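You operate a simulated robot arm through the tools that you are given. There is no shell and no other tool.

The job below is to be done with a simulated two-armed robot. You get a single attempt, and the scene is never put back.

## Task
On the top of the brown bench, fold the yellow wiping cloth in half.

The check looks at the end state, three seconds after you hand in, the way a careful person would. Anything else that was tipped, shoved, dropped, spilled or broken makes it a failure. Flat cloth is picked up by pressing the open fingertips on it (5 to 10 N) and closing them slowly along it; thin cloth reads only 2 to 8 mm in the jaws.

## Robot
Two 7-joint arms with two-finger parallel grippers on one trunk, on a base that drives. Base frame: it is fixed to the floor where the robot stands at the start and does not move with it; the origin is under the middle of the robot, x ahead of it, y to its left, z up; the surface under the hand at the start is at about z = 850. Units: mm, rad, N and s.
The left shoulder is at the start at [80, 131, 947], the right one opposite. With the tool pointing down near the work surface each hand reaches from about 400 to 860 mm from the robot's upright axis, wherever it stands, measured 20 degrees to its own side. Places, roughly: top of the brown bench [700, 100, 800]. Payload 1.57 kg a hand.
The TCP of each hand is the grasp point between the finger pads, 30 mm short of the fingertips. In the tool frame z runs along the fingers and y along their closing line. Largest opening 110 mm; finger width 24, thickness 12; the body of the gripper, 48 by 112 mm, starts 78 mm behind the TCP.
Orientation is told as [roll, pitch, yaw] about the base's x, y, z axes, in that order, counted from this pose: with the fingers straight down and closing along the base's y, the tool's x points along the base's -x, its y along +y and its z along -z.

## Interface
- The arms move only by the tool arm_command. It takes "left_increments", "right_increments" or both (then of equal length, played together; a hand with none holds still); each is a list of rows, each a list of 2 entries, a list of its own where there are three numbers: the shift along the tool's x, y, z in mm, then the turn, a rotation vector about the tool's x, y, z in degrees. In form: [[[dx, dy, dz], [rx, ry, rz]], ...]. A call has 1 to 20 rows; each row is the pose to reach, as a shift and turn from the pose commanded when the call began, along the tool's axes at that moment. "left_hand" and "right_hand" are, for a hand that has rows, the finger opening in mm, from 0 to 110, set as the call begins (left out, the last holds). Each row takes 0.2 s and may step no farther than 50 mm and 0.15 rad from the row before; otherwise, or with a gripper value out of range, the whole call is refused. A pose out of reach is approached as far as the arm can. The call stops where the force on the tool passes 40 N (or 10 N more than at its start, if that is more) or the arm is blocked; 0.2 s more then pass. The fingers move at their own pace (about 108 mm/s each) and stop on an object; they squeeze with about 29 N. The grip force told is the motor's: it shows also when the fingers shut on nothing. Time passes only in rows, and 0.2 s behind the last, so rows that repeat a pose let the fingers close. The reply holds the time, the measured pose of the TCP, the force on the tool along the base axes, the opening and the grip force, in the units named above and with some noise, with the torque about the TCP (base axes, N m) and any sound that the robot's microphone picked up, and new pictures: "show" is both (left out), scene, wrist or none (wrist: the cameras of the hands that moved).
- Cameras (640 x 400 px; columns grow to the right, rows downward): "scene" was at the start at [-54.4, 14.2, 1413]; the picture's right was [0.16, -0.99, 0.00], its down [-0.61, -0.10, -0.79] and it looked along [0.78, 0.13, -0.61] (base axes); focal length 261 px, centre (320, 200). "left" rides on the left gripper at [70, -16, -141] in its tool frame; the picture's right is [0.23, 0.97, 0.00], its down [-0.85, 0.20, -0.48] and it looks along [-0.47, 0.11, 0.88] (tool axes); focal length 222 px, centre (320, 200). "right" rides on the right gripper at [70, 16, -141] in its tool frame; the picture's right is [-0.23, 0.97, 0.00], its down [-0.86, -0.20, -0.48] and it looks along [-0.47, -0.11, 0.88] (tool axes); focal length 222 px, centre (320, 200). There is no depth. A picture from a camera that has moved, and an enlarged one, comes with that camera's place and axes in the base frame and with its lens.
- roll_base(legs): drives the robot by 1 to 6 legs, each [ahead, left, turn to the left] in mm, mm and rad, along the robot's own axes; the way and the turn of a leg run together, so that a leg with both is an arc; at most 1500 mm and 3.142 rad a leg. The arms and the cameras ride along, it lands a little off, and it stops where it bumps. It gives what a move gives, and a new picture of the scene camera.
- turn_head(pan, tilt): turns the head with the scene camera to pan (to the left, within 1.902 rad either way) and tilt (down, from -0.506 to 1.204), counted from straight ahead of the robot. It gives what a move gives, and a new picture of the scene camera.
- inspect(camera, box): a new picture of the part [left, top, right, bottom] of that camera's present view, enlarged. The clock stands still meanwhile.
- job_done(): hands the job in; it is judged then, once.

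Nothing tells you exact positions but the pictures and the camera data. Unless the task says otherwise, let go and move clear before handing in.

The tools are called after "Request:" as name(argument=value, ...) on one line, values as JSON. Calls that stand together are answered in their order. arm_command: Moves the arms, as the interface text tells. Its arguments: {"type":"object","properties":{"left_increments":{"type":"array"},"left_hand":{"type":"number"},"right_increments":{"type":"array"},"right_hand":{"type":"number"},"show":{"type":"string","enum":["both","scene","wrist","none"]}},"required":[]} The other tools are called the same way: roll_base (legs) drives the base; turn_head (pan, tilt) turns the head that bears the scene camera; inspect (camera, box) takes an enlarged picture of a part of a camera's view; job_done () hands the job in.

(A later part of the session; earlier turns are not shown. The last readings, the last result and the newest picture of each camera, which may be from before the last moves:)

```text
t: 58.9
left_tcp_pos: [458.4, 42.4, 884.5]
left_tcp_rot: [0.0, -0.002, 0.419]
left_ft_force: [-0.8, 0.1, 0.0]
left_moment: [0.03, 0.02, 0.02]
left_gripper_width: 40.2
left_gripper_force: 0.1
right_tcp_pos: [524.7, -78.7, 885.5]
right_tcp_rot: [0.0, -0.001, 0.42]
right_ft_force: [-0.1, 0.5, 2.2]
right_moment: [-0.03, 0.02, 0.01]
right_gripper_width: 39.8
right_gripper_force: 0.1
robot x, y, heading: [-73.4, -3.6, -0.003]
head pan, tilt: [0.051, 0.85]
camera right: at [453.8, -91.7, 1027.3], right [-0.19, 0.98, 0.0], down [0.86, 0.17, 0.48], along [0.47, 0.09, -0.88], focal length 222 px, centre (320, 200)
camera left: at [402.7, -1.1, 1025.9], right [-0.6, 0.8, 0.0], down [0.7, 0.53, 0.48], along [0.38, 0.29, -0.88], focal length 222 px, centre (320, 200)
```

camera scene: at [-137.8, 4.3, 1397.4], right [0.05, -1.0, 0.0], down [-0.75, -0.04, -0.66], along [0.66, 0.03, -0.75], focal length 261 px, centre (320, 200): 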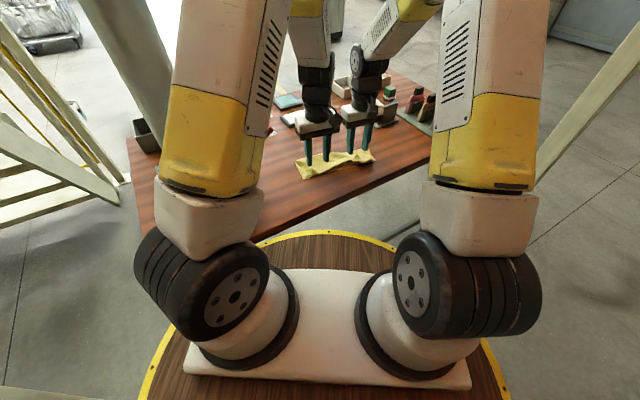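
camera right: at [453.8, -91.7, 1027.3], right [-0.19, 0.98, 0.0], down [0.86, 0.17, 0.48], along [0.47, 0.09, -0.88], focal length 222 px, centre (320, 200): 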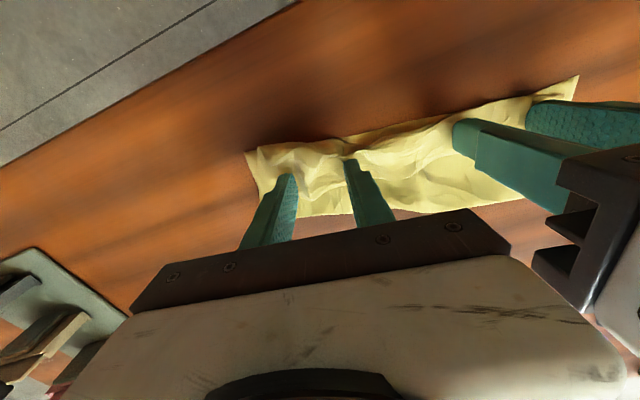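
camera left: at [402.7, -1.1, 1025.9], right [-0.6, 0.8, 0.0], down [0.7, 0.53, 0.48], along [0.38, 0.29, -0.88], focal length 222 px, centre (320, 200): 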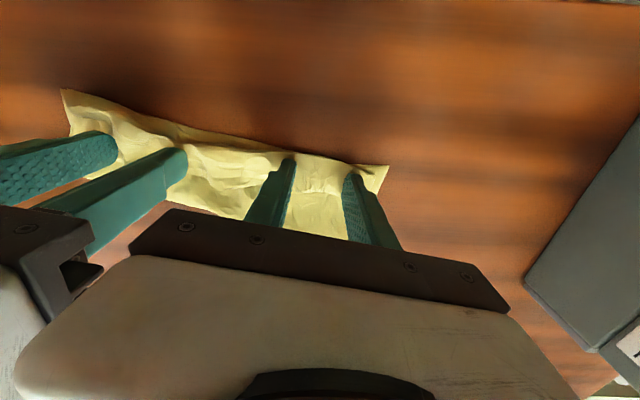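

Request:
arm_command(left_increments=[[[0, 0, 1], [0, 0, 0]], [[0, 0, 1.5], [0, 0, 0]], [[0, 0, 1.5], [0, 0, 0]]], right_increments=[[[0, 0, 0.8], [0, 0, 0]], [[0, 0, 1.2], [0, 0, 0]], [[0, 0, 1.2], [0, 0, 0]]], show="none")

Request:
arm_command(left_increments=[[[0, 0, 0.8], [0, 0, 0]], [[0, 0, 0.8], [0, 0, 0]], [[0, 0, 0.8], [0, 0, 0]]], right_increments=[[[0, 0, 0.5], [0, 0, 0]], [[0, 0, 0.5], [0, 0, 0]], [[0, 0, 0.5], [0, 0, 0]]], show="none")

```text
t: 59.7
left_tcp_pos: [458.3, 43.0, 882.1]
left_tcp_rot: [0.0, -0.001, 0.422]
left_ft_force: [-1.0, 0.2, 2.9]
left_moment: [0.04, 0.02, 0.02]
left_gripper_width: 40.2
left_gripper_force: 0.1
right_tcp_pos: [524.2, -78.2, 884.6]
right_tcp_rot: [-0.001, 0.001, 0.421]
right_ft_force: [-0.6, -0.1, -0.1]
right_moment: [0.0, 0.03, 0.0]
right_gripper_width: 40.0
right_gripper_force: 0.1
robot x, y, heading: [-76.2, -1.5, -0.005]
head pan, tilt: [0.051, 0.85]
```

```text
t: 60.5
left_tcp_pos: [458.0, 43.0, 881.6]
left_tcp_rot: [0.0, 0.0, 0.419]
left_ft_force: [-1.2, 0.8, 11.7]
left_moment: [0.17, 0.03, 0.01]
left_gripper_width: 40.0
left_gripper_force: 0.0
right_tcp_pos: [524.0, -78.0, 885.1]
right_tcp_rot: [0.0, 0.0, 0.423]
right_ft_force: [-1.0, 0.1, 0.2]
right_moment: [0.04, 0.01, 0.0]
right_gripper_width: 39.8
right_gripper_force: 0.0
robot x, y, heading: [-73.1, -2.2, -0.004]
head pan, tilt: [0.051, 0.85]
```

Request:
arm_command(left_increments=[[[0, 0, -0.4], [0, 0, 0]], [[0, 0, -0.4], [0, 0, 0]], [[0, 0, -0.4], [0, 0, 0]]], right_increments=[[[0, 0, 1], [0, 0, 0]], [[0, 0, 1.8], [0, 0, 0]], [[0, 0, 1.8], [0, 0, 0]]], show="none")

Request:
arm_command(right_increments=[[[0, 0, 0.6], [0, 0, 0]], [[0, 0, 0.6], [0, 0, 0]]], show="none")

```text
t: 61.3
left_tcp_pos: [457.8, 41.4, 882.9]
left_tcp_rot: [0.0, -0.001, 0.418]
left_ft_force: [1.3, -0.3, 5.8]
left_moment: [0.01, 0.01, -0.01]
left_gripper_width: 40.3
left_gripper_force: 0.0
right_tcp_pos: [523.7, -80.2, 883.4]
right_tcp_rot: [0.0, -0.002, 0.423]
right_ft_force: [-3.8, -1.7, 14.9]
right_moment: [0.16, 0.3, 0.04]
right_gripper_width: 40.0
right_gripper_force: 0.1
robot x, y, heading: [-78.5, -0.1, -0.001]
head pan, tilt: [0.051, 0.85]
```

```text
t: 61.9
left_tcp_pos: [457.3, 41.6, 883.0]
left_tcp_rot: [-0.001, -0.003, 0.422]
left_ft_force: [1.3, -0.7, 3.0]
left_moment: [0.06, -0.01, 0.02]
left_gripper_width: 40.3
left_gripper_force: 0.1
right_tcp_pos: [523.7, -78.8, 882.6]
right_tcp_rot: [0.0, -0.001, 0.421]
right_ft_force: [-5.8, -2.9, 26.3]
right_moment: [0.27, 0.52, 0.13]
right_gripper_width: 40.2
right_gripper_force: 0.2
robot x, y, heading: [-75.1, -2.5, -0.002]
head pan, tilt: [0.051, 0.85]
```

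The right is pressing too hard at 26 N, so I'll back it off, and press the left slightly more.

Request:
arm_command(left_increments=[[[0, 0, 0.3], [0, 0, 0]], [[0, 0, 0.3], [0, 0, 0]], [[0, 0, 0.3], [0, 0, 0]]], right_increments=[[[0, 0, -0.8], [0, 0, 0]], [[0, 0, -1.4], [0, 0, 0]], [[0, 0, -1.4], [0, 0, 0]]], show="wrist")

Request:
inspect(camera="right", box=[240, 110, 400, 210])

Request:
inspect(camera="left", box=[240, 110, 400, 210])

```text
t: 62.7
left_tcp_pos: [458.0, 41.0, 883.3]
left_tcp_rot: [0.0, 0.0, 0.42]
left_ft_force: [-0.4, 0.0, 5.8]
left_moment: [0.06, 0.04, 0.05]
left_gripper_width: 40.4
left_gripper_force: 0.3
right_tcp_pos: [524.6, -78.0, 882.8]
right_tcp_rot: [0.001, 0.002, 0.42]
right_ft_force: [-1.5, -0.3, 9.1]
right_moment: [0.1, 0.15, 0.0]
right_gripper_width: 40.1
right_gripper_force: 0.1
robot x, y, heading: [-72.5, -0.8, -0.006]
head pan, tilt: [0.051, 0.85]
camera right: at [453.7, -91.8, 1024.6], right [-0.19, 0.98, 0.0], down [0.86, 0.17, 0.48], along [0.47, 0.09, -0.88], focal length 222 px, centre (320, 200)
camera left: at [402.0, -1.0, 1024.2], right [-0.6, 0.8, 0.0], down [0.7, 0.53, 0.48], along [0.38, 0.29, -0.88], focal length 222 px, centre (320, 200)
```

right: 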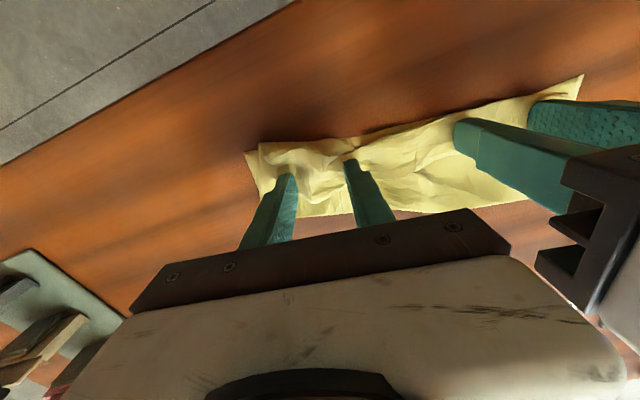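
left: 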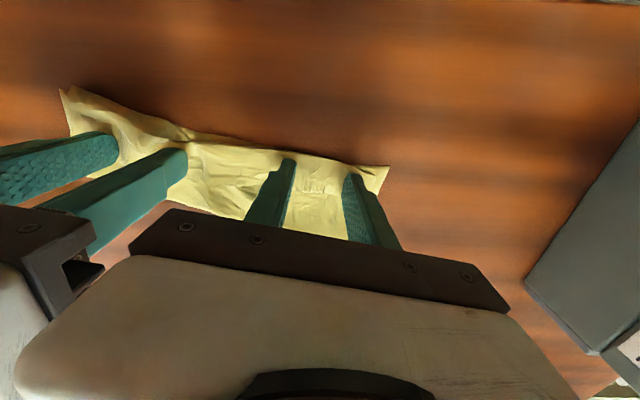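

```text
4.00 times, centred on (320, 160) of right
camera zoom: at [453.7, -91.8, 1024.6], right [-0.19, 0.98, 0.0], down [0.86, 0.17, 0.48], along [0.47, 0.09, -0.88], focal length 888 px, centre (320, 360)
```

zoom: 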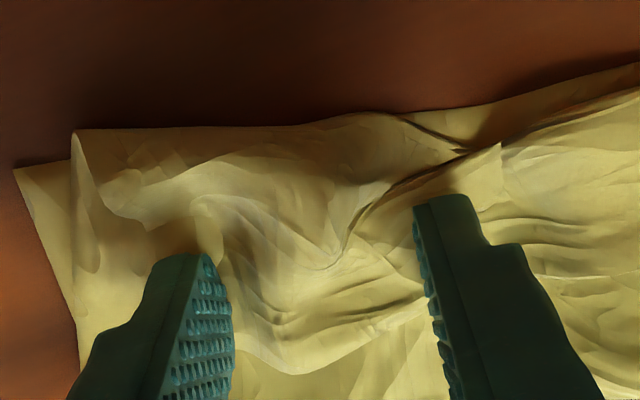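

```text
4.00 times, centred on (320, 160) of left
camera zoom: at [402.0, -1.0, 1024.2], right [-0.6, 0.8, 0.0], down [0.7, 0.53, 0.48], along [0.38, 0.29, -0.88], focal length 888 px, centre (320, 360)
```

zoom: 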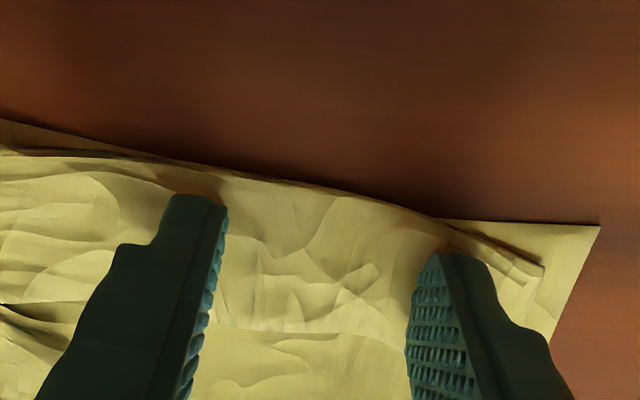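

The forces are good now (5.8 and 9.1 N). I'll close both hands slowly to gather the cuff.

Request:
arm_command(left_increments=[[[0, 0, 0], [0, 0, 0]]], right_increments=[[[0, 0, 0], [0, 0, 0]]], left_hand=37, right_hand=37, show="none")

Request:
arm_command(left_increments=[[[0, 0, 0], [0, 0, 0]]], right_increments=[[[0, 0, 0], [0, 0, 0]]], left_hand=34, right_hand=34, show="none")

```text
t: 63.1
left_tcp_pos: [459.2, 41.7, 883.4]
left_tcp_rot: [-0.001, -0.002, 0.421]
left_ft_force: [-0.1, -0.9, 5.5]
left_moment: [0.07, 0.0, 0.01]
left_gripper_width: 36.0
left_gripper_force: 0.0
right_tcp_pos: [524.4, -79.7, 882.4]
right_tcp_rot: [0.0, 0.001, 0.421]
right_ft_force: [0.5, -0.7, 7.0]
right_moment: [0.07, 0.08, 0.01]
right_gripper_width: 36.4
right_gripper_force: 0.0
robot x, y, heading: [-75.7, -2.9, 0.002]
head pan, tilt: [0.051, 0.85]
```

```text
t: 63.5
left_tcp_pos: [459.9, 42.2, 882.4]
left_tcp_rot: [0.002, -0.002, 0.421]
left_ft_force: [0.8, -0.3, 6.2]
left_moment: [0.06, 0.03, 0.0]
left_gripper_width: 32.7
left_gripper_force: 0.0
right_tcp_pos: [524.4, -79.8, 881.8]
right_tcp_rot: [0.001, -0.001, 0.42]
right_ft_force: [0.1, -0.6, 4.2]
right_moment: [0.02, 0.06, 0.01]
right_gripper_width: 33.2
right_gripper_force: 0.1
robot x, y, heading: [-76.7, -1.1, 0.002]
head pan, tilt: [0.051, 0.85]
```

Request:
arm_command(left_increments=[[[0, 0, 0], [0, 0, 0]]], right_increments=[[[0, 0, 0.4], [0, 0, 0]]], left_hand=31, right_hand=31, show="none")

Request:
arm_command(left_increments=[[[0, 0, 0], [0, 0, 0]]], right_increments=[[[0, 0, 0.2], [0, 0, 0]]], left_hand=28, right_hand=28, show="wrist")

Request:
inspect(camera="right", box=[240, 110, 400, 210])

Request:
inspect(camera="left", box=[240, 110, 400, 210])

```text
t: 63.9
left_tcp_pos: [459.2, 41.5, 881.9]
left_tcp_rot: [0.0, -0.001, 0.42]
left_ft_force: [0.2, -0.4, 6.4]
left_moment: [0.1, 0.02, -0.03]
left_gripper_width: 30.0
left_gripper_force: 0.1
right_tcp_pos: [524.7, -79.8, 882.4]
right_tcp_rot: [0.002, 0.0, 0.42]
right_ft_force: [0.0, 0.1, 4.5]
right_moment: [0.08, 0.07, 0.0]
right_gripper_width: 30.2
right_gripper_force: 0.0
robot x, y, heading: [-75.2, -2.4, -0.003]
head pan, tilt: [0.051, 0.85]
```

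```text
t: 64.3
left_tcp_pos: [458.8, 43.3, 882.6]
left_tcp_rot: [0.0, -0.004, 0.42]
left_ft_force: [-0.2, -0.2, 5.8]
left_moment: [0.06, 0.0, 0.01]
left_gripper_width: 26.9
left_gripper_force: 0.1
right_tcp_pos: [522.9, -79.1, 882.7]
right_tcp_rot: [-0.001, 0.0, 0.422]
right_ft_force: [0.2, -1.2, 9.1]
right_moment: [0.11, 0.13, 0.02]
right_gripper_width: 26.9
right_gripper_force: 0.1
robot x, y, heading: [-80.7, 3.3, -0.002]
head pan, tilt: [0.051, 0.85]
camera right: at [453.9, -91.7, 1024.5], right [-0.19, 0.98, 0.0], down [0.86, 0.17, 0.48], along [0.47, 0.09, -0.88], focal length 222 px, centre (320, 200)
camera left: at [402.1, -1.1, 1024.1], right [-0.6, 0.8, 0.0], down [0.7, 0.53, 0.48], along [0.38, 0.29, -0.88], focal length 222 px, centre (320, 200)
```

right: 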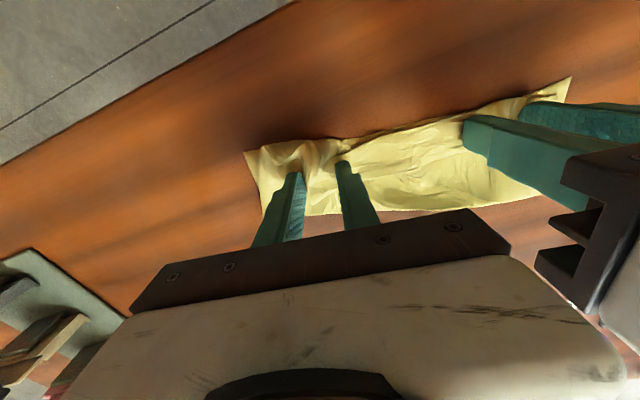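
left: 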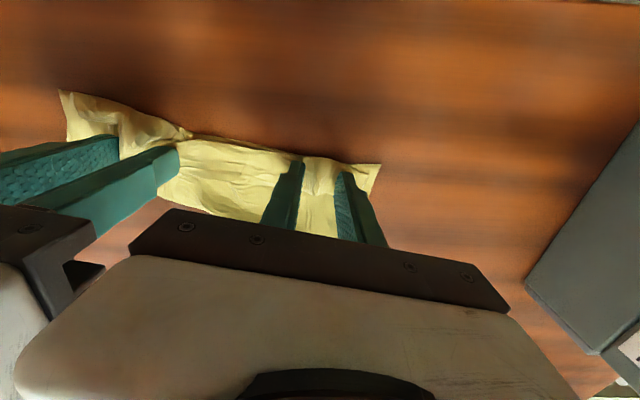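

```text
4.00 times, centred on (320, 160) of right
camera zoom: at [453.9, -91.7, 1024.5], right [-0.19, 0.98, 0.0], down [0.86, 0.17, 0.48], along [0.47, 0.09, -0.88], focal length 888 px, centre (320, 360)
```

zoom: 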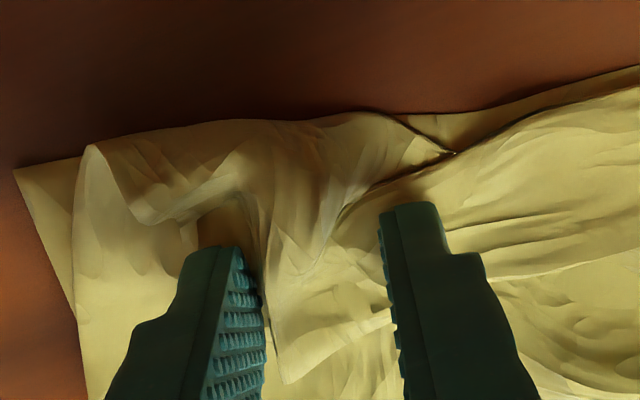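

```text
4.00 times, centred on (320, 160) of left
camera zoom: at [402.1, -1.1, 1024.1], right [-0.6, 0.8, 0.0], down [0.7, 0.53, 0.48], along [0.38, 0.29, -0.88], focal length 888 px, centre (320, 360)
```

zoom: 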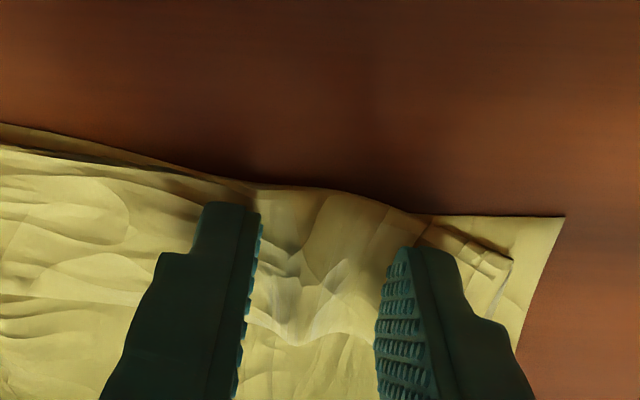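

Ridges are forming in both grips. I'll keep closing.

Request:
arm_command(left_increments=[[[0, 0, 0], [0, 0, 0]]], right_increments=[[[0, 0, 0], [0, 0, 0]]], left_hand=25, right_hand=25, show="none")

Request:
arm_command(left_increments=[[[0, 0, 0], [0, 0, 0]]], right_increments=[[[0, 0, 0], [0, 0, 0]]], left_hand=22, right_hand=22, show="none")

Request:
arm_command(left_increments=[[[0, 0, 0], [0, 0, 0]]], right_increments=[[[0, 0, 0], [0, 0, 0]]], left_hand=19, right_hand=19, show="wrist")

Request:
inspect(camera="right", box=[240, 110, 400, 210])

Request:
inspect(camera="left", box=[240, 110, 400, 210])

```text
t: 64.7
left_tcp_pos: [457.3, 42.0, 881.9]
left_tcp_rot: [0.001, -0.003, 0.421]
left_ft_force: [-0.1, -0.1, 6.6]
left_moment: [0.04, 0.02, 0.03]
left_gripper_width: 23.5
left_gripper_force: 0.3
right_tcp_pos: [524.7, -79.2, 883.7]
right_tcp_rot: [0.0, -0.001, 0.42]
right_ft_force: [0.9, 0.5, 11.9]
right_moment: [0.12, 0.15, -0.04]
right_gripper_width: 24.0
right_gripper_force: 0.1
robot x, y, heading: [-76.3, -4.8, -0.006]
head pan, tilt: [0.051, 0.85]
```

```text
t: 65.1
left_tcp_pos: [458.4, 42.9, 882.8]
left_tcp_rot: [-0.001, -0.001, 0.421]
left_ft_force: [0.2, -0.1, 6.1]
left_moment: [-0.01, 0.03, -0.01]
left_gripper_width: 21.0
left_gripper_force: 0.1
right_tcp_pos: [524.2, -77.8, 882.1]
right_tcp_rot: [0.0, -0.004, 0.419]
right_ft_force: [0.4, 1.4, 12.3]
right_moment: [0.17, 0.19, -0.01]
right_gripper_width: 22.0
right_gripper_force: 0.1
robot x, y, heading: [-73.4, -4.1, 0.002]
head pan, tilt: [0.051, 0.85]
```

```text
t: 65.5
left_tcp_pos: [458.3, 42.2, 882.9]
left_tcp_rot: [-0.001, -0.002, 0.423]
left_ft_force: [0.8, -1.0, 4.9]
left_moment: [-0.02, -0.01, 0.01]
left_gripper_width: 19.2
left_gripper_force: 0.2
right_tcp_pos: [523.7, -78.4, 882.6]
right_tcp_rot: [0.0, 0.001, 0.422]
right_ft_force: [0.4, 2.0, 13.6]
right_moment: [0.2, 0.2, -0.01]
right_gripper_width: 19.4
right_gripper_force: 0.9
robot x, y, heading: [-78.7, 1.8, -0.002]
head pan, tilt: [0.051, 0.85]
camera right: at [453.8, -91.5, 1024.4], right [-0.19, 0.98, 0.0], down [0.86, 0.17, 0.48], along [0.47, 0.09, -0.88], focal length 222 px, centre (320, 200)
camera left: at [402.0, -1.1, 1024.1], right [-0.6, 0.8, 0.0], down [0.7, 0.53, 0.48], along [0.38, 0.29, -0.88], focal length 222 px, centre (320, 200)
```

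right: 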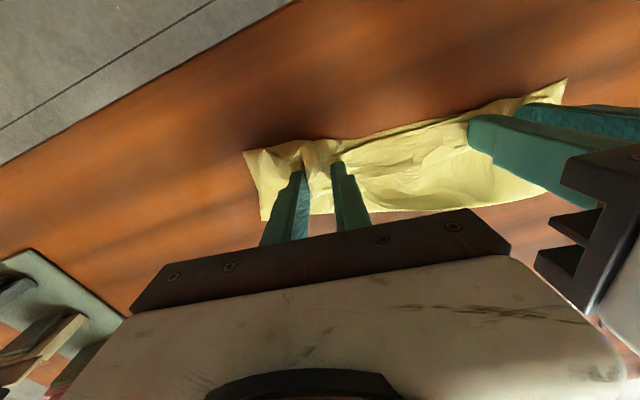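
left: 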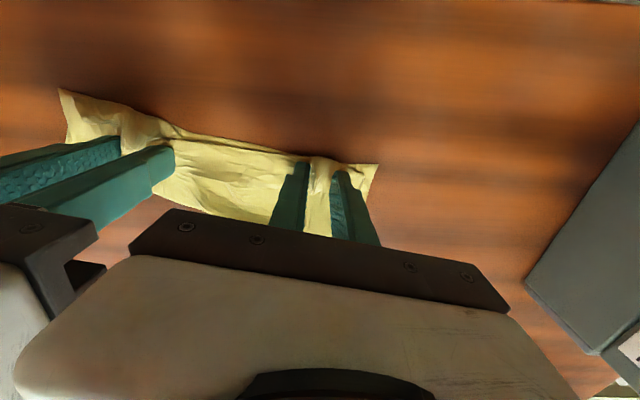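

```text
4.00 times, centred on (320, 160) of right
camera zoom: at [453.8, -91.5, 1024.4], right [-0.19, 0.98, 0.0], down [0.86, 0.17, 0.48], along [0.47, 0.09, -0.88], focal length 888 px, centre (320, 360)
```

zoom: 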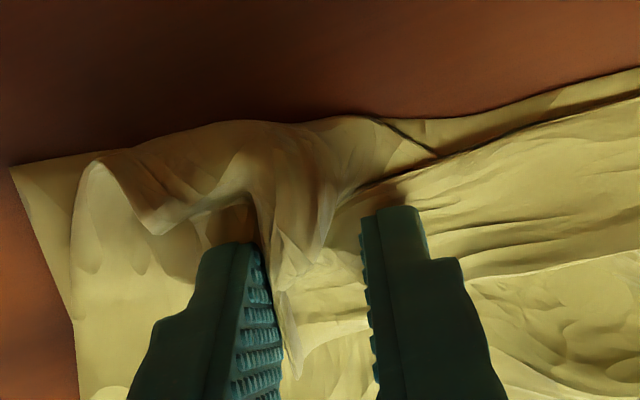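

```text
4.00 times, centred on (320, 160) of left
camera zoom: at [402.0, -1.1, 1024.1], right [-0.6, 0.8, 0.0], down [0.7, 0.53, 0.48], along [0.38, 0.29, -0.88], focal length 888 px, centre (320, 360)
```

zoom: 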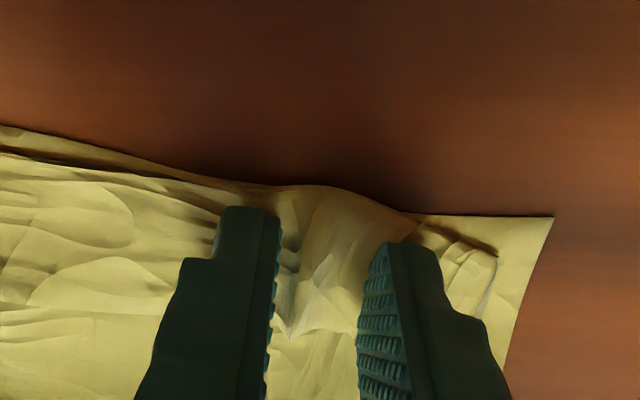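

Request:
arm_command(left_increments=[[[0, 0, 0.2], [0, 0, 0]]], right_increments=[[[0, 0, -0.4], [0, 0, 0]]], left_hand=16, right_hand=16, show="none")

Request:
arm_command(left_increments=[[[0, 0, 0.2], [0, 0, 0]]], right_increments=[[[0, 0, -0.2], [0, 0, 0]]], left_hand=13, right_hand=13, show="none")

Request:
arm_command(left_increments=[[[0, 0, 0], [0, 0, 0]]], right_increments=[[[0, 0, 0], [0, 0, 0]]], left_hand=10, right_hand=10, show="wrist")

Request:
inspect(camera="right", box=[240, 110, 400, 210])

Request:
inspect(camera="left", box=[240, 110, 400, 210])

```text
t: 65.9
left_tcp_pos: [458.0, 41.9, 883.5]
left_tcp_rot: [-0.003, -0.002, 0.419]
left_ft_force: [-0.3, -2.4, 12.4]
left_moment: [0.07, -0.01, 0.0]
left_gripper_width: 16.4
left_gripper_force: 0.1
right_tcp_pos: [523.9, -79.3, 882.2]
right_tcp_rot: [-0.002, 0.001, 0.422]
right_ft_force: [1.0, 1.9, 6.8]
right_moment: [0.11, 0.06, -0.05]
right_gripper_width: 16.3
right_gripper_force: 0.6
robot x, y, heading: [-76.4, 1.3, -0.0]
head pan, tilt: [0.051, 0.85]
```

```text
t: 66.3
left_tcp_pos: [459.2, 42.7, 881.3]
left_tcp_rot: [-0.002, -0.002, 0.421]
left_ft_force: [-3.0, -1.5, 20.7]
left_moment: [0.17, 0.1, 0.0]
left_gripper_width: 14.1
left_gripper_force: 1.0
right_tcp_pos: [523.4, -79.2, 881.4]
right_tcp_rot: [0.0, 0.001, 0.42]
right_ft_force: [0.1, 0.6, 2.7]
right_moment: [0.1, 0.06, -0.03]
right_gripper_width: 13.8
right_gripper_force: 0.0
robot x, y, heading: [-77.1, 3.3, 0.001]
head pan, tilt: [0.051, 0.85]
```

```text
t: 66.7
left_tcp_pos: [459.3, 41.5, 882.4]
left_tcp_rot: [-0.001, -0.003, 0.421]
left_ft_force: [-0.5, -0.1, 26.0]
left_moment: [0.15, 0.1, -0.02]
left_gripper_width: 10.8
left_gripper_force: 0.3
right_tcp_pos: [523.3, -79.2, 883.1]
right_tcp_rot: [0.0, -0.001, 0.42]
right_ft_force: [-0.5, 1.3, 0.9]
right_moment: [0.02, 0.05, -0.01]
right_gripper_width: 10.7
right_gripper_force: 0.2
robot x, y, heading: [-79.0, 1.9, -0.002]
head pan, tilt: [0.051, 0.85]
camera right: at [453.0, -92.3, 1024.9], right [-0.19, 0.98, 0.0], down [0.86, 0.17, 0.48], along [0.47, 0.09, -0.88], focal length 222 px, centre (320, 200)
camera left: at [402.4, -0.8, 1023.7], right [-0.6, 0.8, 0.0], down [0.7, 0.53, 0.48], along [0.38, 0.29, -0.88], focal length 222 px, centre (320, 200)
```

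right: 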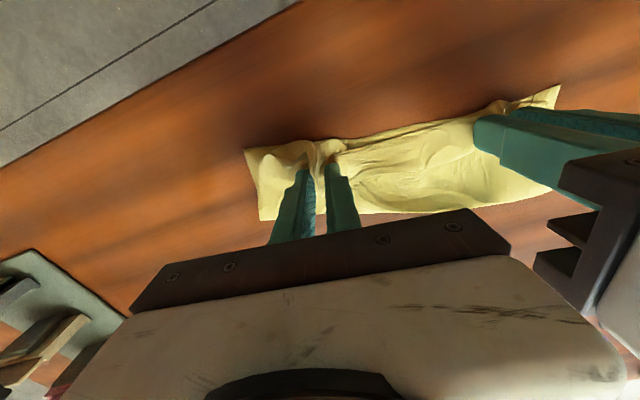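
left: 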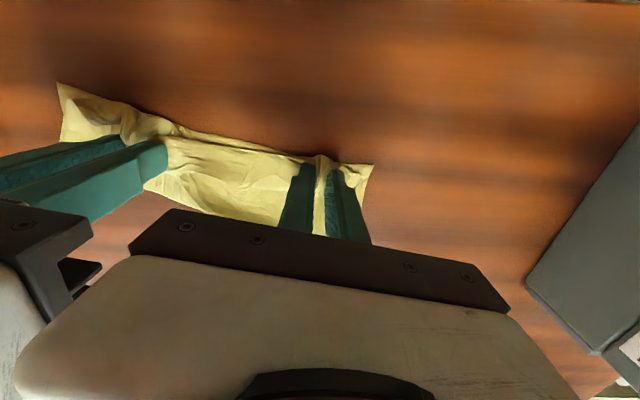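

```text
4.00 times, centred on (320, 160) of right
camera zoom: at [453.0, -92.3, 1024.9], right [-0.19, 0.98, 0.0], down [0.86, 0.17, 0.48], along [0.47, 0.09, -0.88], focal length 888 px, centre (320, 360)
```

zoom: 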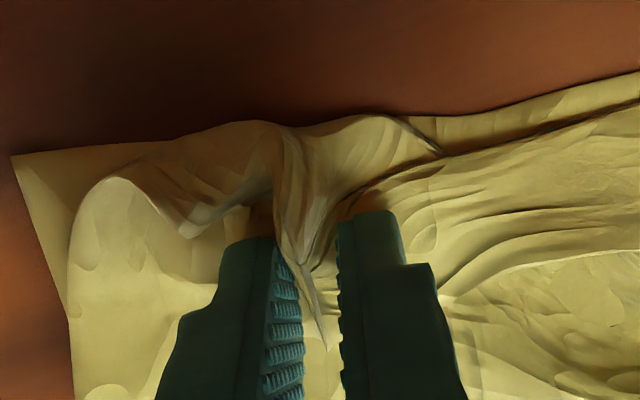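

```text
4.00 times, centred on (320, 160) of left
camera zoom: at [402.4, -0.8, 1023.7], right [-0.6, 0.8, 0.0], down [0.7, 0.53, 0.48], along [0.38, 0.29, -0.88], focal length 888 px, centre (320, 360)
```

zoom: 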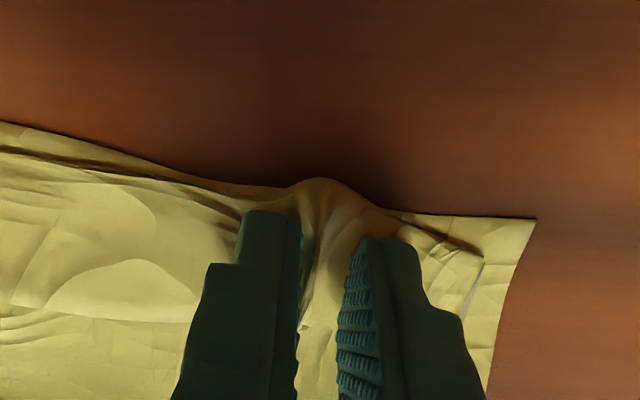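

Request:
arm_command(left_increments=[[[0, 0, -0.8], [0, 0, 0]]], right_increments=[[[0, 0, 0.3], [0, 0, 0]]], left_hand=8, right_hand=7, show="none")

Request:
arm_command(left_increments=[[[0, 0, -0.6], [0, 0, 0]]], right_increments=[[[0, 0, 0.2], [0, 0, 0]]], left_hand=5, right_hand=4, show="none")

Request:
arm_command(left_increments=[[[0, 0, 0], [0, 0, 0]], [[0, 0, 0], [0, 0, 0]], [[0, 0, 0], [0, 0, 0]]], right_increments=[[[0, 0, 0], [0, 0, 0]], [[0, 0, 0], [0, 0, 0]], [[0, 0, 0], [0, 0, 0]]], left_hand=0, right_hand=0, show="wrist")

Request:
inspect(camera="right", box=[240, 110, 400, 210])

Request:
inspect(camera="left", box=[240, 110, 400, 210])

```text
t: 67.1
left_tcp_pos: [458.6, 42.6, 882.7]
left_tcp_rot: [0.0, 0.0, 0.42]
left_ft_force: [1.9, 0.3, 7.4]
left_moment: [0.07, -0.05, -0.03]
left_gripper_width: 8.2
left_gripper_force: 10.8
right_tcp_pos: [523.6, -78.3, 883.3]
right_tcp_rot: [-0.001, 0.001, 0.42]
right_ft_force: [-1.7, 1.6, 3.5]
right_moment: [0.07, 0.05, -0.03]
right_gripper_width: 8.1
right_gripper_force: 0.8
robot x, y, heading: [-76.2, -1.8, 0.003]
head pan, tilt: [0.051, 0.85]
```

```text
t: 67.5
left_tcp_pos: [458.1, 42.2, 881.3]
left_tcp_rot: [0.001, -0.001, 0.42]
left_ft_force: [1.1, -3.3, 2.2]
left_moment: [-0.08, -0.05, -0.03]
left_gripper_width: 7.2
left_gripper_force: 18.0
right_tcp_pos: [525.1, -78.5, 883.3]
right_tcp_rot: [0.001, -0.002, 0.422]
right_ft_force: [-3.1, 3.8, 7.9]
right_moment: [0.08, 0.13, -0.04]
right_gripper_width: 5.2
right_gripper_force: 4.9
robot x, y, heading: [-73.1, -3.3, 0.003]
head pan, tilt: [0.051, 0.85]
```

```text
t: 68.3
left_tcp_pos: [458.6, 42.1, 882.5]
left_tcp_rot: [-0.002, -0.001, 0.423]
left_ft_force: [2.0, -6.8, 1.6]
left_moment: [-0.19, -0.04, 0.0]
left_gripper_width: 6.0
left_gripper_force: 25.9
right_tcp_pos: [524.3, -78.0, 881.8]
right_tcp_rot: [0.001, -0.001, 0.42]
right_ft_force: [-1.7, 9.4, 10.9]
right_moment: [0.29, 0.17, -0.17]
right_gripper_width: 2.4
right_gripper_force: 24.0
robot x, y, heading: [-76.4, -0.5, -0.001]
head pan, tilt: [0.051, 0.85]
camera right: at [453.8, -91.4, 1024.3], right [-0.19, 0.98, 0.0], down [0.86, 0.17, 0.48], along [0.47, 0.09, -0.88], focal length 222 px, centre (320, 200)
camera left: at [402.4, -0.9, 1025.0], right [-0.6, 0.8, 0.0], down [0.7, 0.53, 0.48], along [0.38, 0.29, -0.88], focal length 222 px, centre (320, 200)
```

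right: 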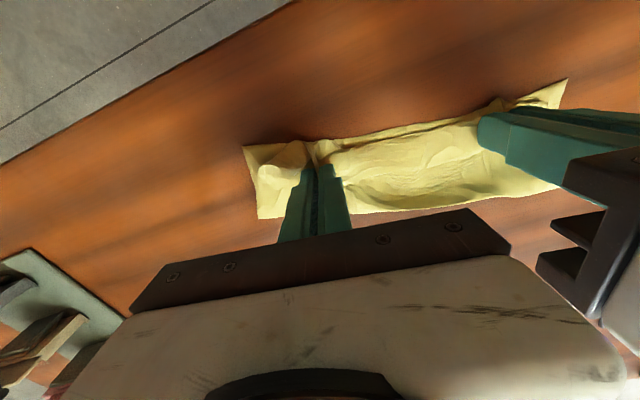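
left: 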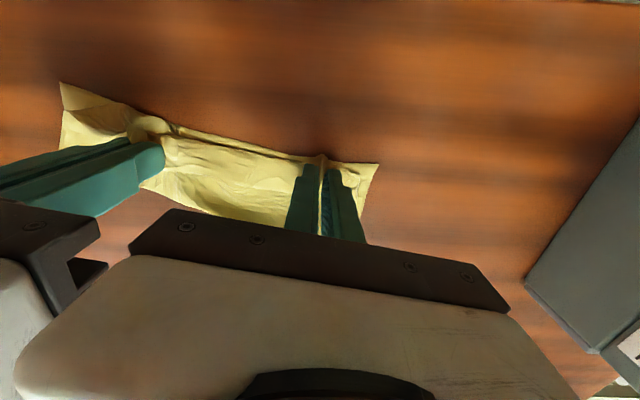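

```text
4.00 times, centred on (320, 160) of right
camera zoom: at [453.8, -91.4, 1024.3], right [-0.19, 0.98, 0.0], down [0.86, 0.17, 0.48], along [0.47, 0.09, -0.88], focal length 888 px, centre (320, 360)
```

zoom: 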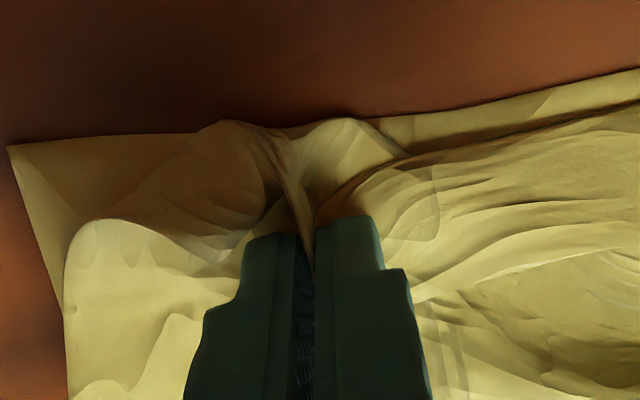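

```text
4.00 times, centred on (320, 160) of left
camera zoom: at [402.4, -0.9, 1025.0], right [-0.6, 0.8, 0.0], down [0.7, 0.53, 0.48], along [0.38, 0.29, -0.88], focal length 888 px, centre (320, 360)
```

zoom: 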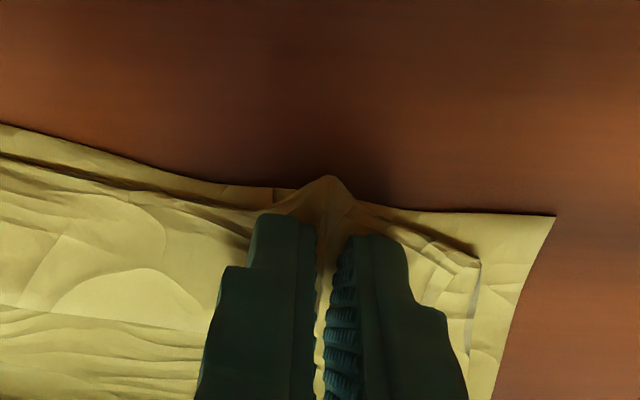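

The right reads 2.4 mm, so just the cuff, but the left reads 6 mm and may have caught extra layers. I'll lift gently and look.

Request:
arm_command(left_increments=[[[0, -1, -3], [0, 0, 0]], [[0, -2, -8], [0, 0, 0]], [[0, -3, -14], [0, 0, 0]], [[0, -3, -20], [0, 0, 0]], [[0, -3, -20], [0, 0, 0]]], right_increments=[[[0, 1, -3], [0, 0, 0]], [[0, 2, -8], [0, 0, 0]], [[0, 3, -14], [0, 0, 0]], [[0, 3, -20], [0, 0, 0]], [[0, 3, -20], [0, 0, 0]]], show="wrist")

Request:
inspect(camera="left", box=[40, 60, 400, 230])

Request:
inspect(camera="right", box=[230, 60, 590, 230])

Request:
inspect(camera="scene", box=[270, 120, 400, 195])

```text
t: 69.5
left_tcp_pos: [460.6, 40.1, 903.9]
left_tcp_rot: [0.0, 0.002, 0.42]
left_ft_force: [0.5, 0.5, -0.3]
left_moment: [0.01, 0.01, 0.0]
left_gripper_width: 2.2
left_gripper_force: 23.5
right_tcp_pos: [524.3, -76.0, 904.2]
right_tcp_rot: [0.002, 0.0, 0.418]
right_ft_force: [-0.5, 1.1, -1.5]
right_moment: [0.0, -0.01, -0.01]
right_gripper_width: 2.1
right_gripper_force: 23.6
robot x, y, heading: [-79.7, 1.7, 0.001]
head pan, tilt: [0.051, 0.85]
camera right: at [452.7, -89.3, 1045.1], right [-0.19, 0.98, 0.0], down [0.86, 0.17, 0.48], along [0.47, 0.09, -0.88], focal length 222 px, centre (320, 200)
camera left: at [403.6, -3.7, 1045.4], right [-0.6, 0.8, 0.0], down [0.7, 0.53, 0.48], along [0.38, 0.29, -0.88], focal length 222 px, centre (320, 200)
```

right: 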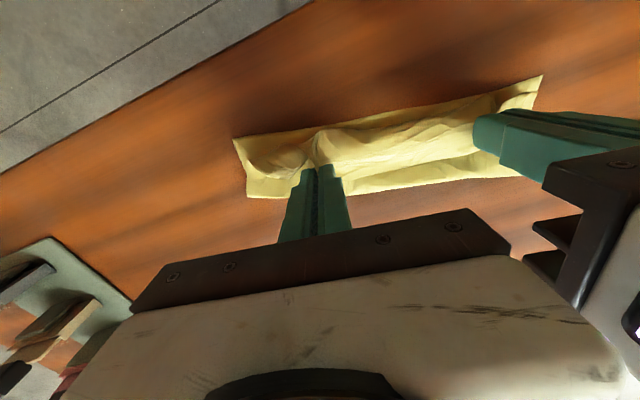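
left: 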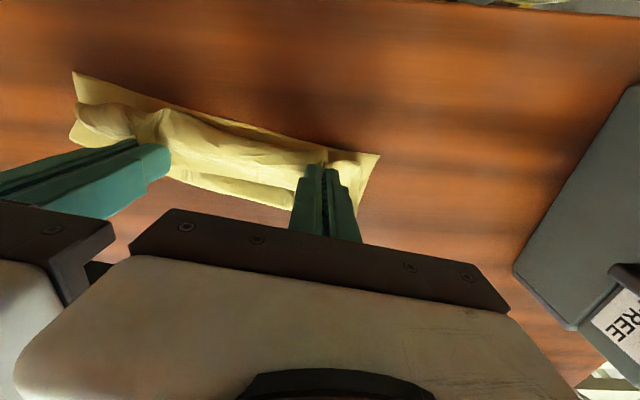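

```text
1.78 times, centred on (220, 145) of left
camera zoom: at [403.6, -3.7, 1045.4], right [-0.6, 0.8, 0.0], down [0.7, 0.53, 0.48], along [0.38, 0.29, -0.88], focal length 395 px, centre (498, 298)
```

zoom: 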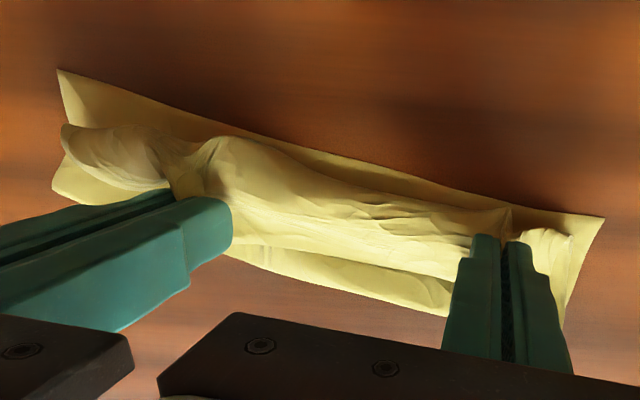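

```text
1.78 times, centred on (410, 145) of right
camera zoom: at [452.7, -89.3, 1045.1], right [-0.19, 0.98, 0.0], down [0.86, 0.17, 0.48], along [0.47, 0.09, -0.88], focal length 395 px, centre (160, 298)
```

zoom: 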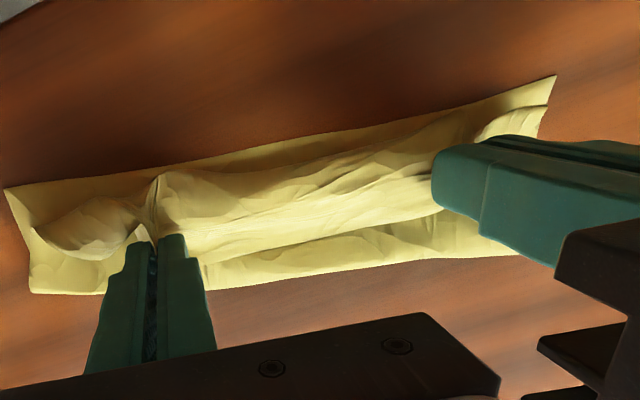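

```text
4.92 times, centred on (335, 158) of scene
camera zoom: at [-137.7, 4.3, 1397.4], right [0.05, -1.0, 0.0], down [-0.75, -0.04, -0.66], along [0.66, 0.03, -0.75], focal length 1284 px, centre (246, 409)
```

zoom: 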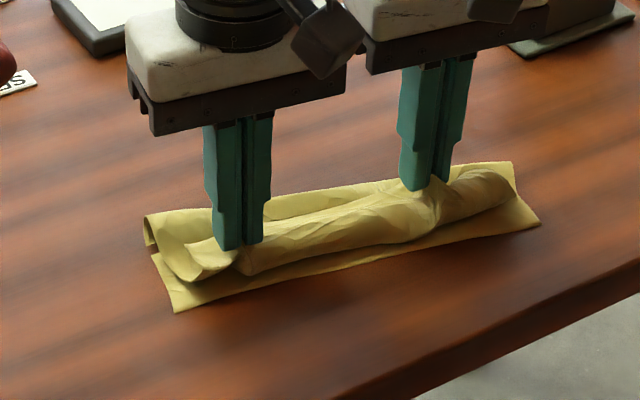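

After the lift both hands read about 2 mm, so only the loose edge is held and the lower layers dropped free. Now I'll lift it high and slightly forward, spreading the hands a little, so the whole sheet straightens and the bottom half lies flat again.

Request:
arm_command(left_increments=[[[-2, -0.1, -8], [0, 0, 0.2]], [[-6, -0.2, -18], [0, 0, 0.3]], [[-11, -0.4, -28], [0, 0, 0.5]], [[-17, -0.3, -37], [0, 0, 0.6]], [[-23, -0.3, -45], [0, 0, 0.8]], [[-29, -0.2, -52], [0, 0, 1]], [[-36, -0.2, -58], [0, 0, 1.1]], [[-43, -0.1, -63], [0, 0, 1.3]], [[-50, -0.1, -66], [0, 0, 1.5]], [[-58, -0.1, -68], [0, 0, 1.6]], [[-66, -0.1, -69], [0, 0, 1.8]], [[-74, -0.1, -69], [0, 0, 2]], [[-81, -0.1, -68], [0, 0, 2.1]], [[-86, -0.3, -66], [0, 0, 2.2]]], right_increments=[[[-1, 0, -8], [0, 0, 0.2]], [[-3, -0.1, -18], [0, 0, 0.3]], [[-6, -0.2, -28], [0, 0, 0.5]], [[-9, -1.2, -37], [0, 0, 0.6]], [[-13, -2.3, -45], [0, 0, 0.8]], [[-17, -3.3, -52], [0, 0, 1]], [[-22, -4.4, -58], [0, 0, 1.1]], [[-28, -5.6, -63], [0, 0, 1.3]], [[-34, -6.7, -66], [0, 0, 1.5]], [[-42, -7.9, -68], [0, 0, 1.6]], [[-50, -9.1, -69], [0, 0, 1.8]], [[-58, -10.3, -69], [0, 0, 2]], [[-65, -11.5, -68], [0, 0, 2.1]], [[-70, -11.7, -66], [0, 0, 2.2]]], show="both")

Request:
inspect(camera="scene", box=[260, 90, 420, 195])

```text
t: 72.5
left_tcp_pos: [538.9, 72.8, 970.4]
left_tcp_rot: [0.0, -0.002, 0.382]
left_ft_force: [2.4, -7.3, -0.9]
left_moment: [-0.17, -0.11, 0.0]
left_gripper_width: 2.2
left_gripper_force: 23.9
right_tcp_pos: [592.2, -57.2, 967.9]
right_tcp_rot: [-0.001, 0.001, 0.38]
right_ft_force: [-2.1, 6.0, -0.6]
right_moment: [0.19, 0.06, -0.06]
right_gripper_width: 2.3
right_gripper_force: 23.7
robot x, y, heading: [-76.9, 0.1, 0.0]
head pan, tilt: [0.051, 0.85]
camera scene: at [-137.8, 4.3, 1397.4], right [0.05, -1.0, 0.0], down [-0.75, -0.04, -0.66], along [0.66, 0.03, -0.75], focal length 261 px, centre (320, 200)
camera right: at [521.2, -67.0, 1109.7], right [-0.15, 0.99, 0.0], down [0.87, 0.13, 0.48], along [0.47, 0.07, -0.88], focal length 222 px, centre (320, 200)
camera left: at [480.9, 32.4, 1111.6], right [-0.57, 0.82, 0.0], down [0.72, 0.5, 0.48], along [0.39, 0.27, -0.88], focal length 222 px, centre (320, 200)
```

scene: 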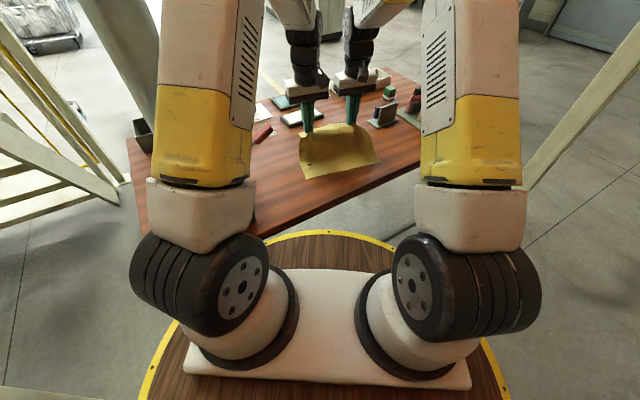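
right: 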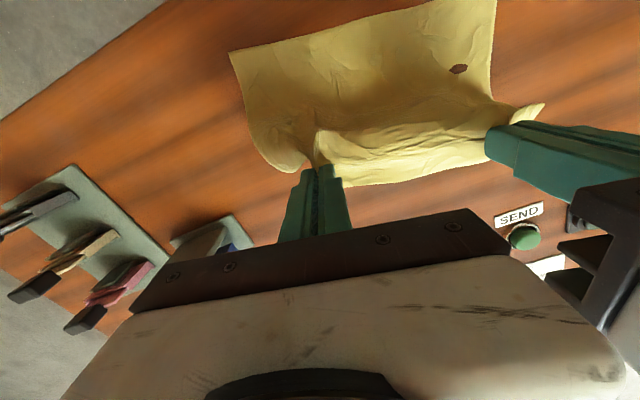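
left: 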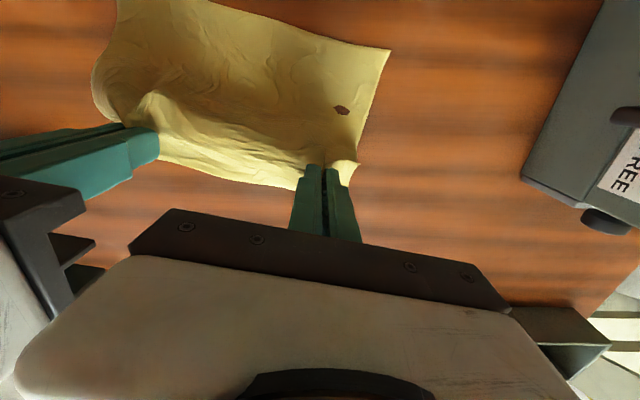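

```text
3.81 times, centred on (340, 142) of scene
camera zoom: at [-137.8, 4.3, 1397.4], right [0.05, -1.0, 0.0], down [-0.75, -0.04, -0.66], along [0.66, 0.03, -0.75], focal length 993 px, centre (244, 419)
```

zoom: 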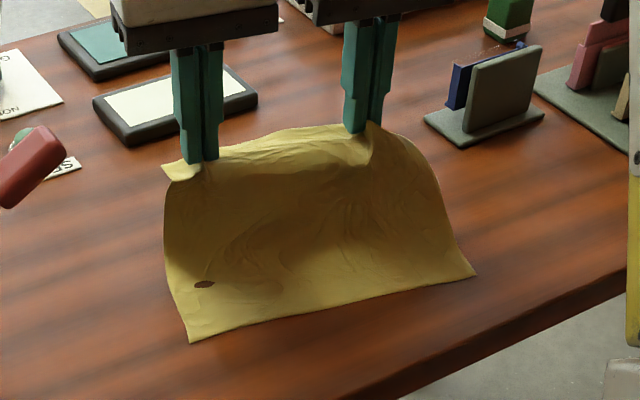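

Now the whole sheet is straight and the bottom half lies flat. I also see what went wrong: my grip took about 25 mm of the edge, which curls when laid down. I'll lay the edge back flat on the far side so I can regrip it with a much smaller overlap and fold again.

Request:
arm_command(left_increments=[[[-8.5, -1, 2], [0, 0, 0]], [[-17.5, -2, 5], [0, 0, 0]], [[-26.5, -3, 10], [0, 0, 0]], [[-35.5, -4, 16], [0, 0, 0]], [[-43.5, -5, 23], [0, 0, 0]], [[-51.5, -6, 31], [0, 0, 0]], [[-58.5, -7, 40], [0, 0, 0]], [[-65.5, -8, 49], [0, 0, 0]], [[-71.5, -8.5, 58], [0, 0, 0]], [[-76.5, -8.5, 67], [0, 0, 0]], [[-80.5, -8.5, 74], [0, 0, 0]], [[-83, -8.5, 79], [0, 0, 0]], [[-84, -8.5, 82], [0, 0, 0]], [[-84, -8.5, 82], [0, 0, 0]]], right_increments=[[[-8.5, -0.5, 1], [0, 0, 0]], [[-17.5, -1, 4], [0, 0, 0]], [[-26.5, -2, 9], [0, 0, 0]], [[-35.5, -2.5, 15], [0, 0, 0]], [[-43.5, -3, 22], [0, 0, 0]], [[-51.5, -4, 30], [0, 0, 0]], [[-58.5, -4.5, 38], [0, 0, 0]], [[-65.5, -5, 47], [0, 0, 0]], [[-71.5, -5.5, 56], [0, 0, 0]], [[-76.5, -5.5, 65], [0, 0, 0]], [[-80.5, -5.5, 72], [0, 0, 0]], [[-83, -5.5, 77], [0, 0, 0]], [[-84, -5.5, 80], [0, 0, 0]], [[-84, -5.5, 80], [0, 0, 0]]], show="both")

Request:
inspect(camera="scene", box=[260, 90, 420, 195])

```text
t: 75.5
left_tcp_pos: [619.6, 98.4, 886.9]
left_tcp_rot: [0.0, -0.002, 0.381]
left_ft_force: [2.1, -6.5, 0.0]
left_moment: [-0.21, -0.08, -0.01]
left_gripper_width: 1.8
left_gripper_force: 23.6
right_tcp_pos: [671.9, -33.0, 889.1]
right_tcp_rot: [0.001, 0.001, 0.382]
right_ft_force: [-2.7, 7.5, 0.0]
right_moment: [0.21, 0.05, -0.04]
right_gripper_width: 2.2
right_gripper_force: 23.6
robot x, y, heading: [-74.2, 3.4, 0.005]
head pan, tilt: [0.051, 0.85]
camera scene: at [-137.7, 4.4, 1397.4], right [0.05, -1.0, 0.0], down [-0.75, -0.04, -0.66], along [0.66, 0.03, -0.75], focal length 261 px, centre (320, 200)
camera right: at [601.5, -42.3, 1030.6], right [-0.15, 0.99, 0.0], down [0.87, 0.13, 0.48], along [0.47, 0.07, -0.88], focal length 222 px, centre (320, 200)
camera left: at [561.7, 57.1, 1029.3], right [-0.57, 0.82, 0.0], down [0.72, 0.5, 0.48], along [0.39, 0.27, -0.88], focal length 222 px, centre (320, 200)
```

scene: 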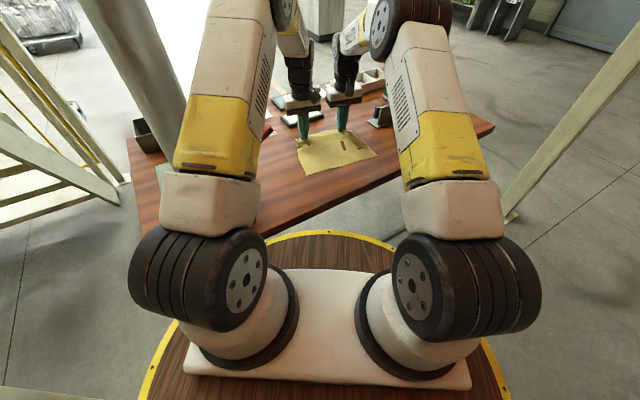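
right: 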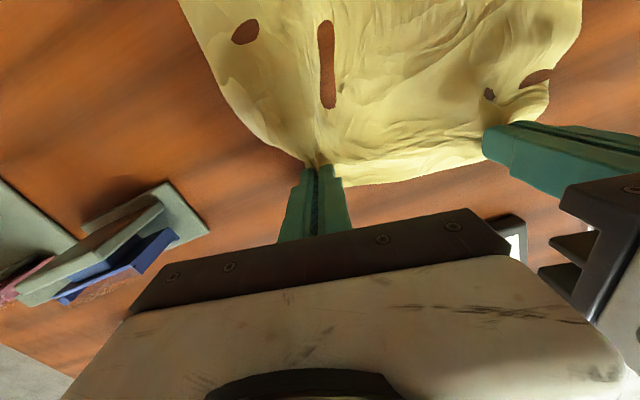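
left: 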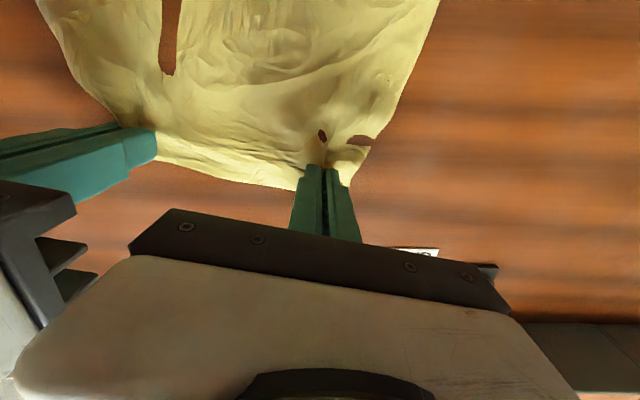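

```text
3.81 times, centred on (340, 142) of scene
camera zoom: at [-137.7, 4.4, 1397.4], right [0.05, -1.0, 0.0], down [-0.75, -0.04, -0.66], along [0.66, 0.03, -0.75], focal length 993 px, centre (244, 419)
```

zoom: 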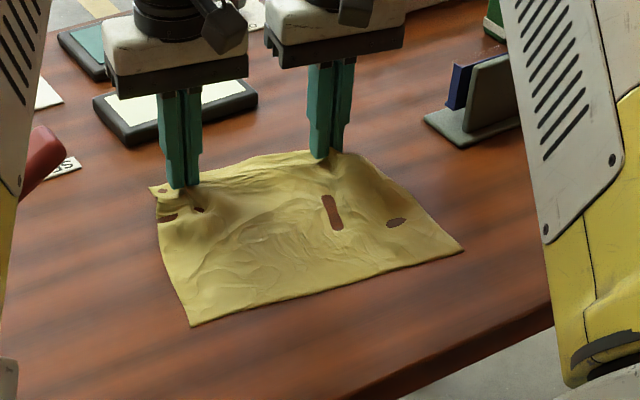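

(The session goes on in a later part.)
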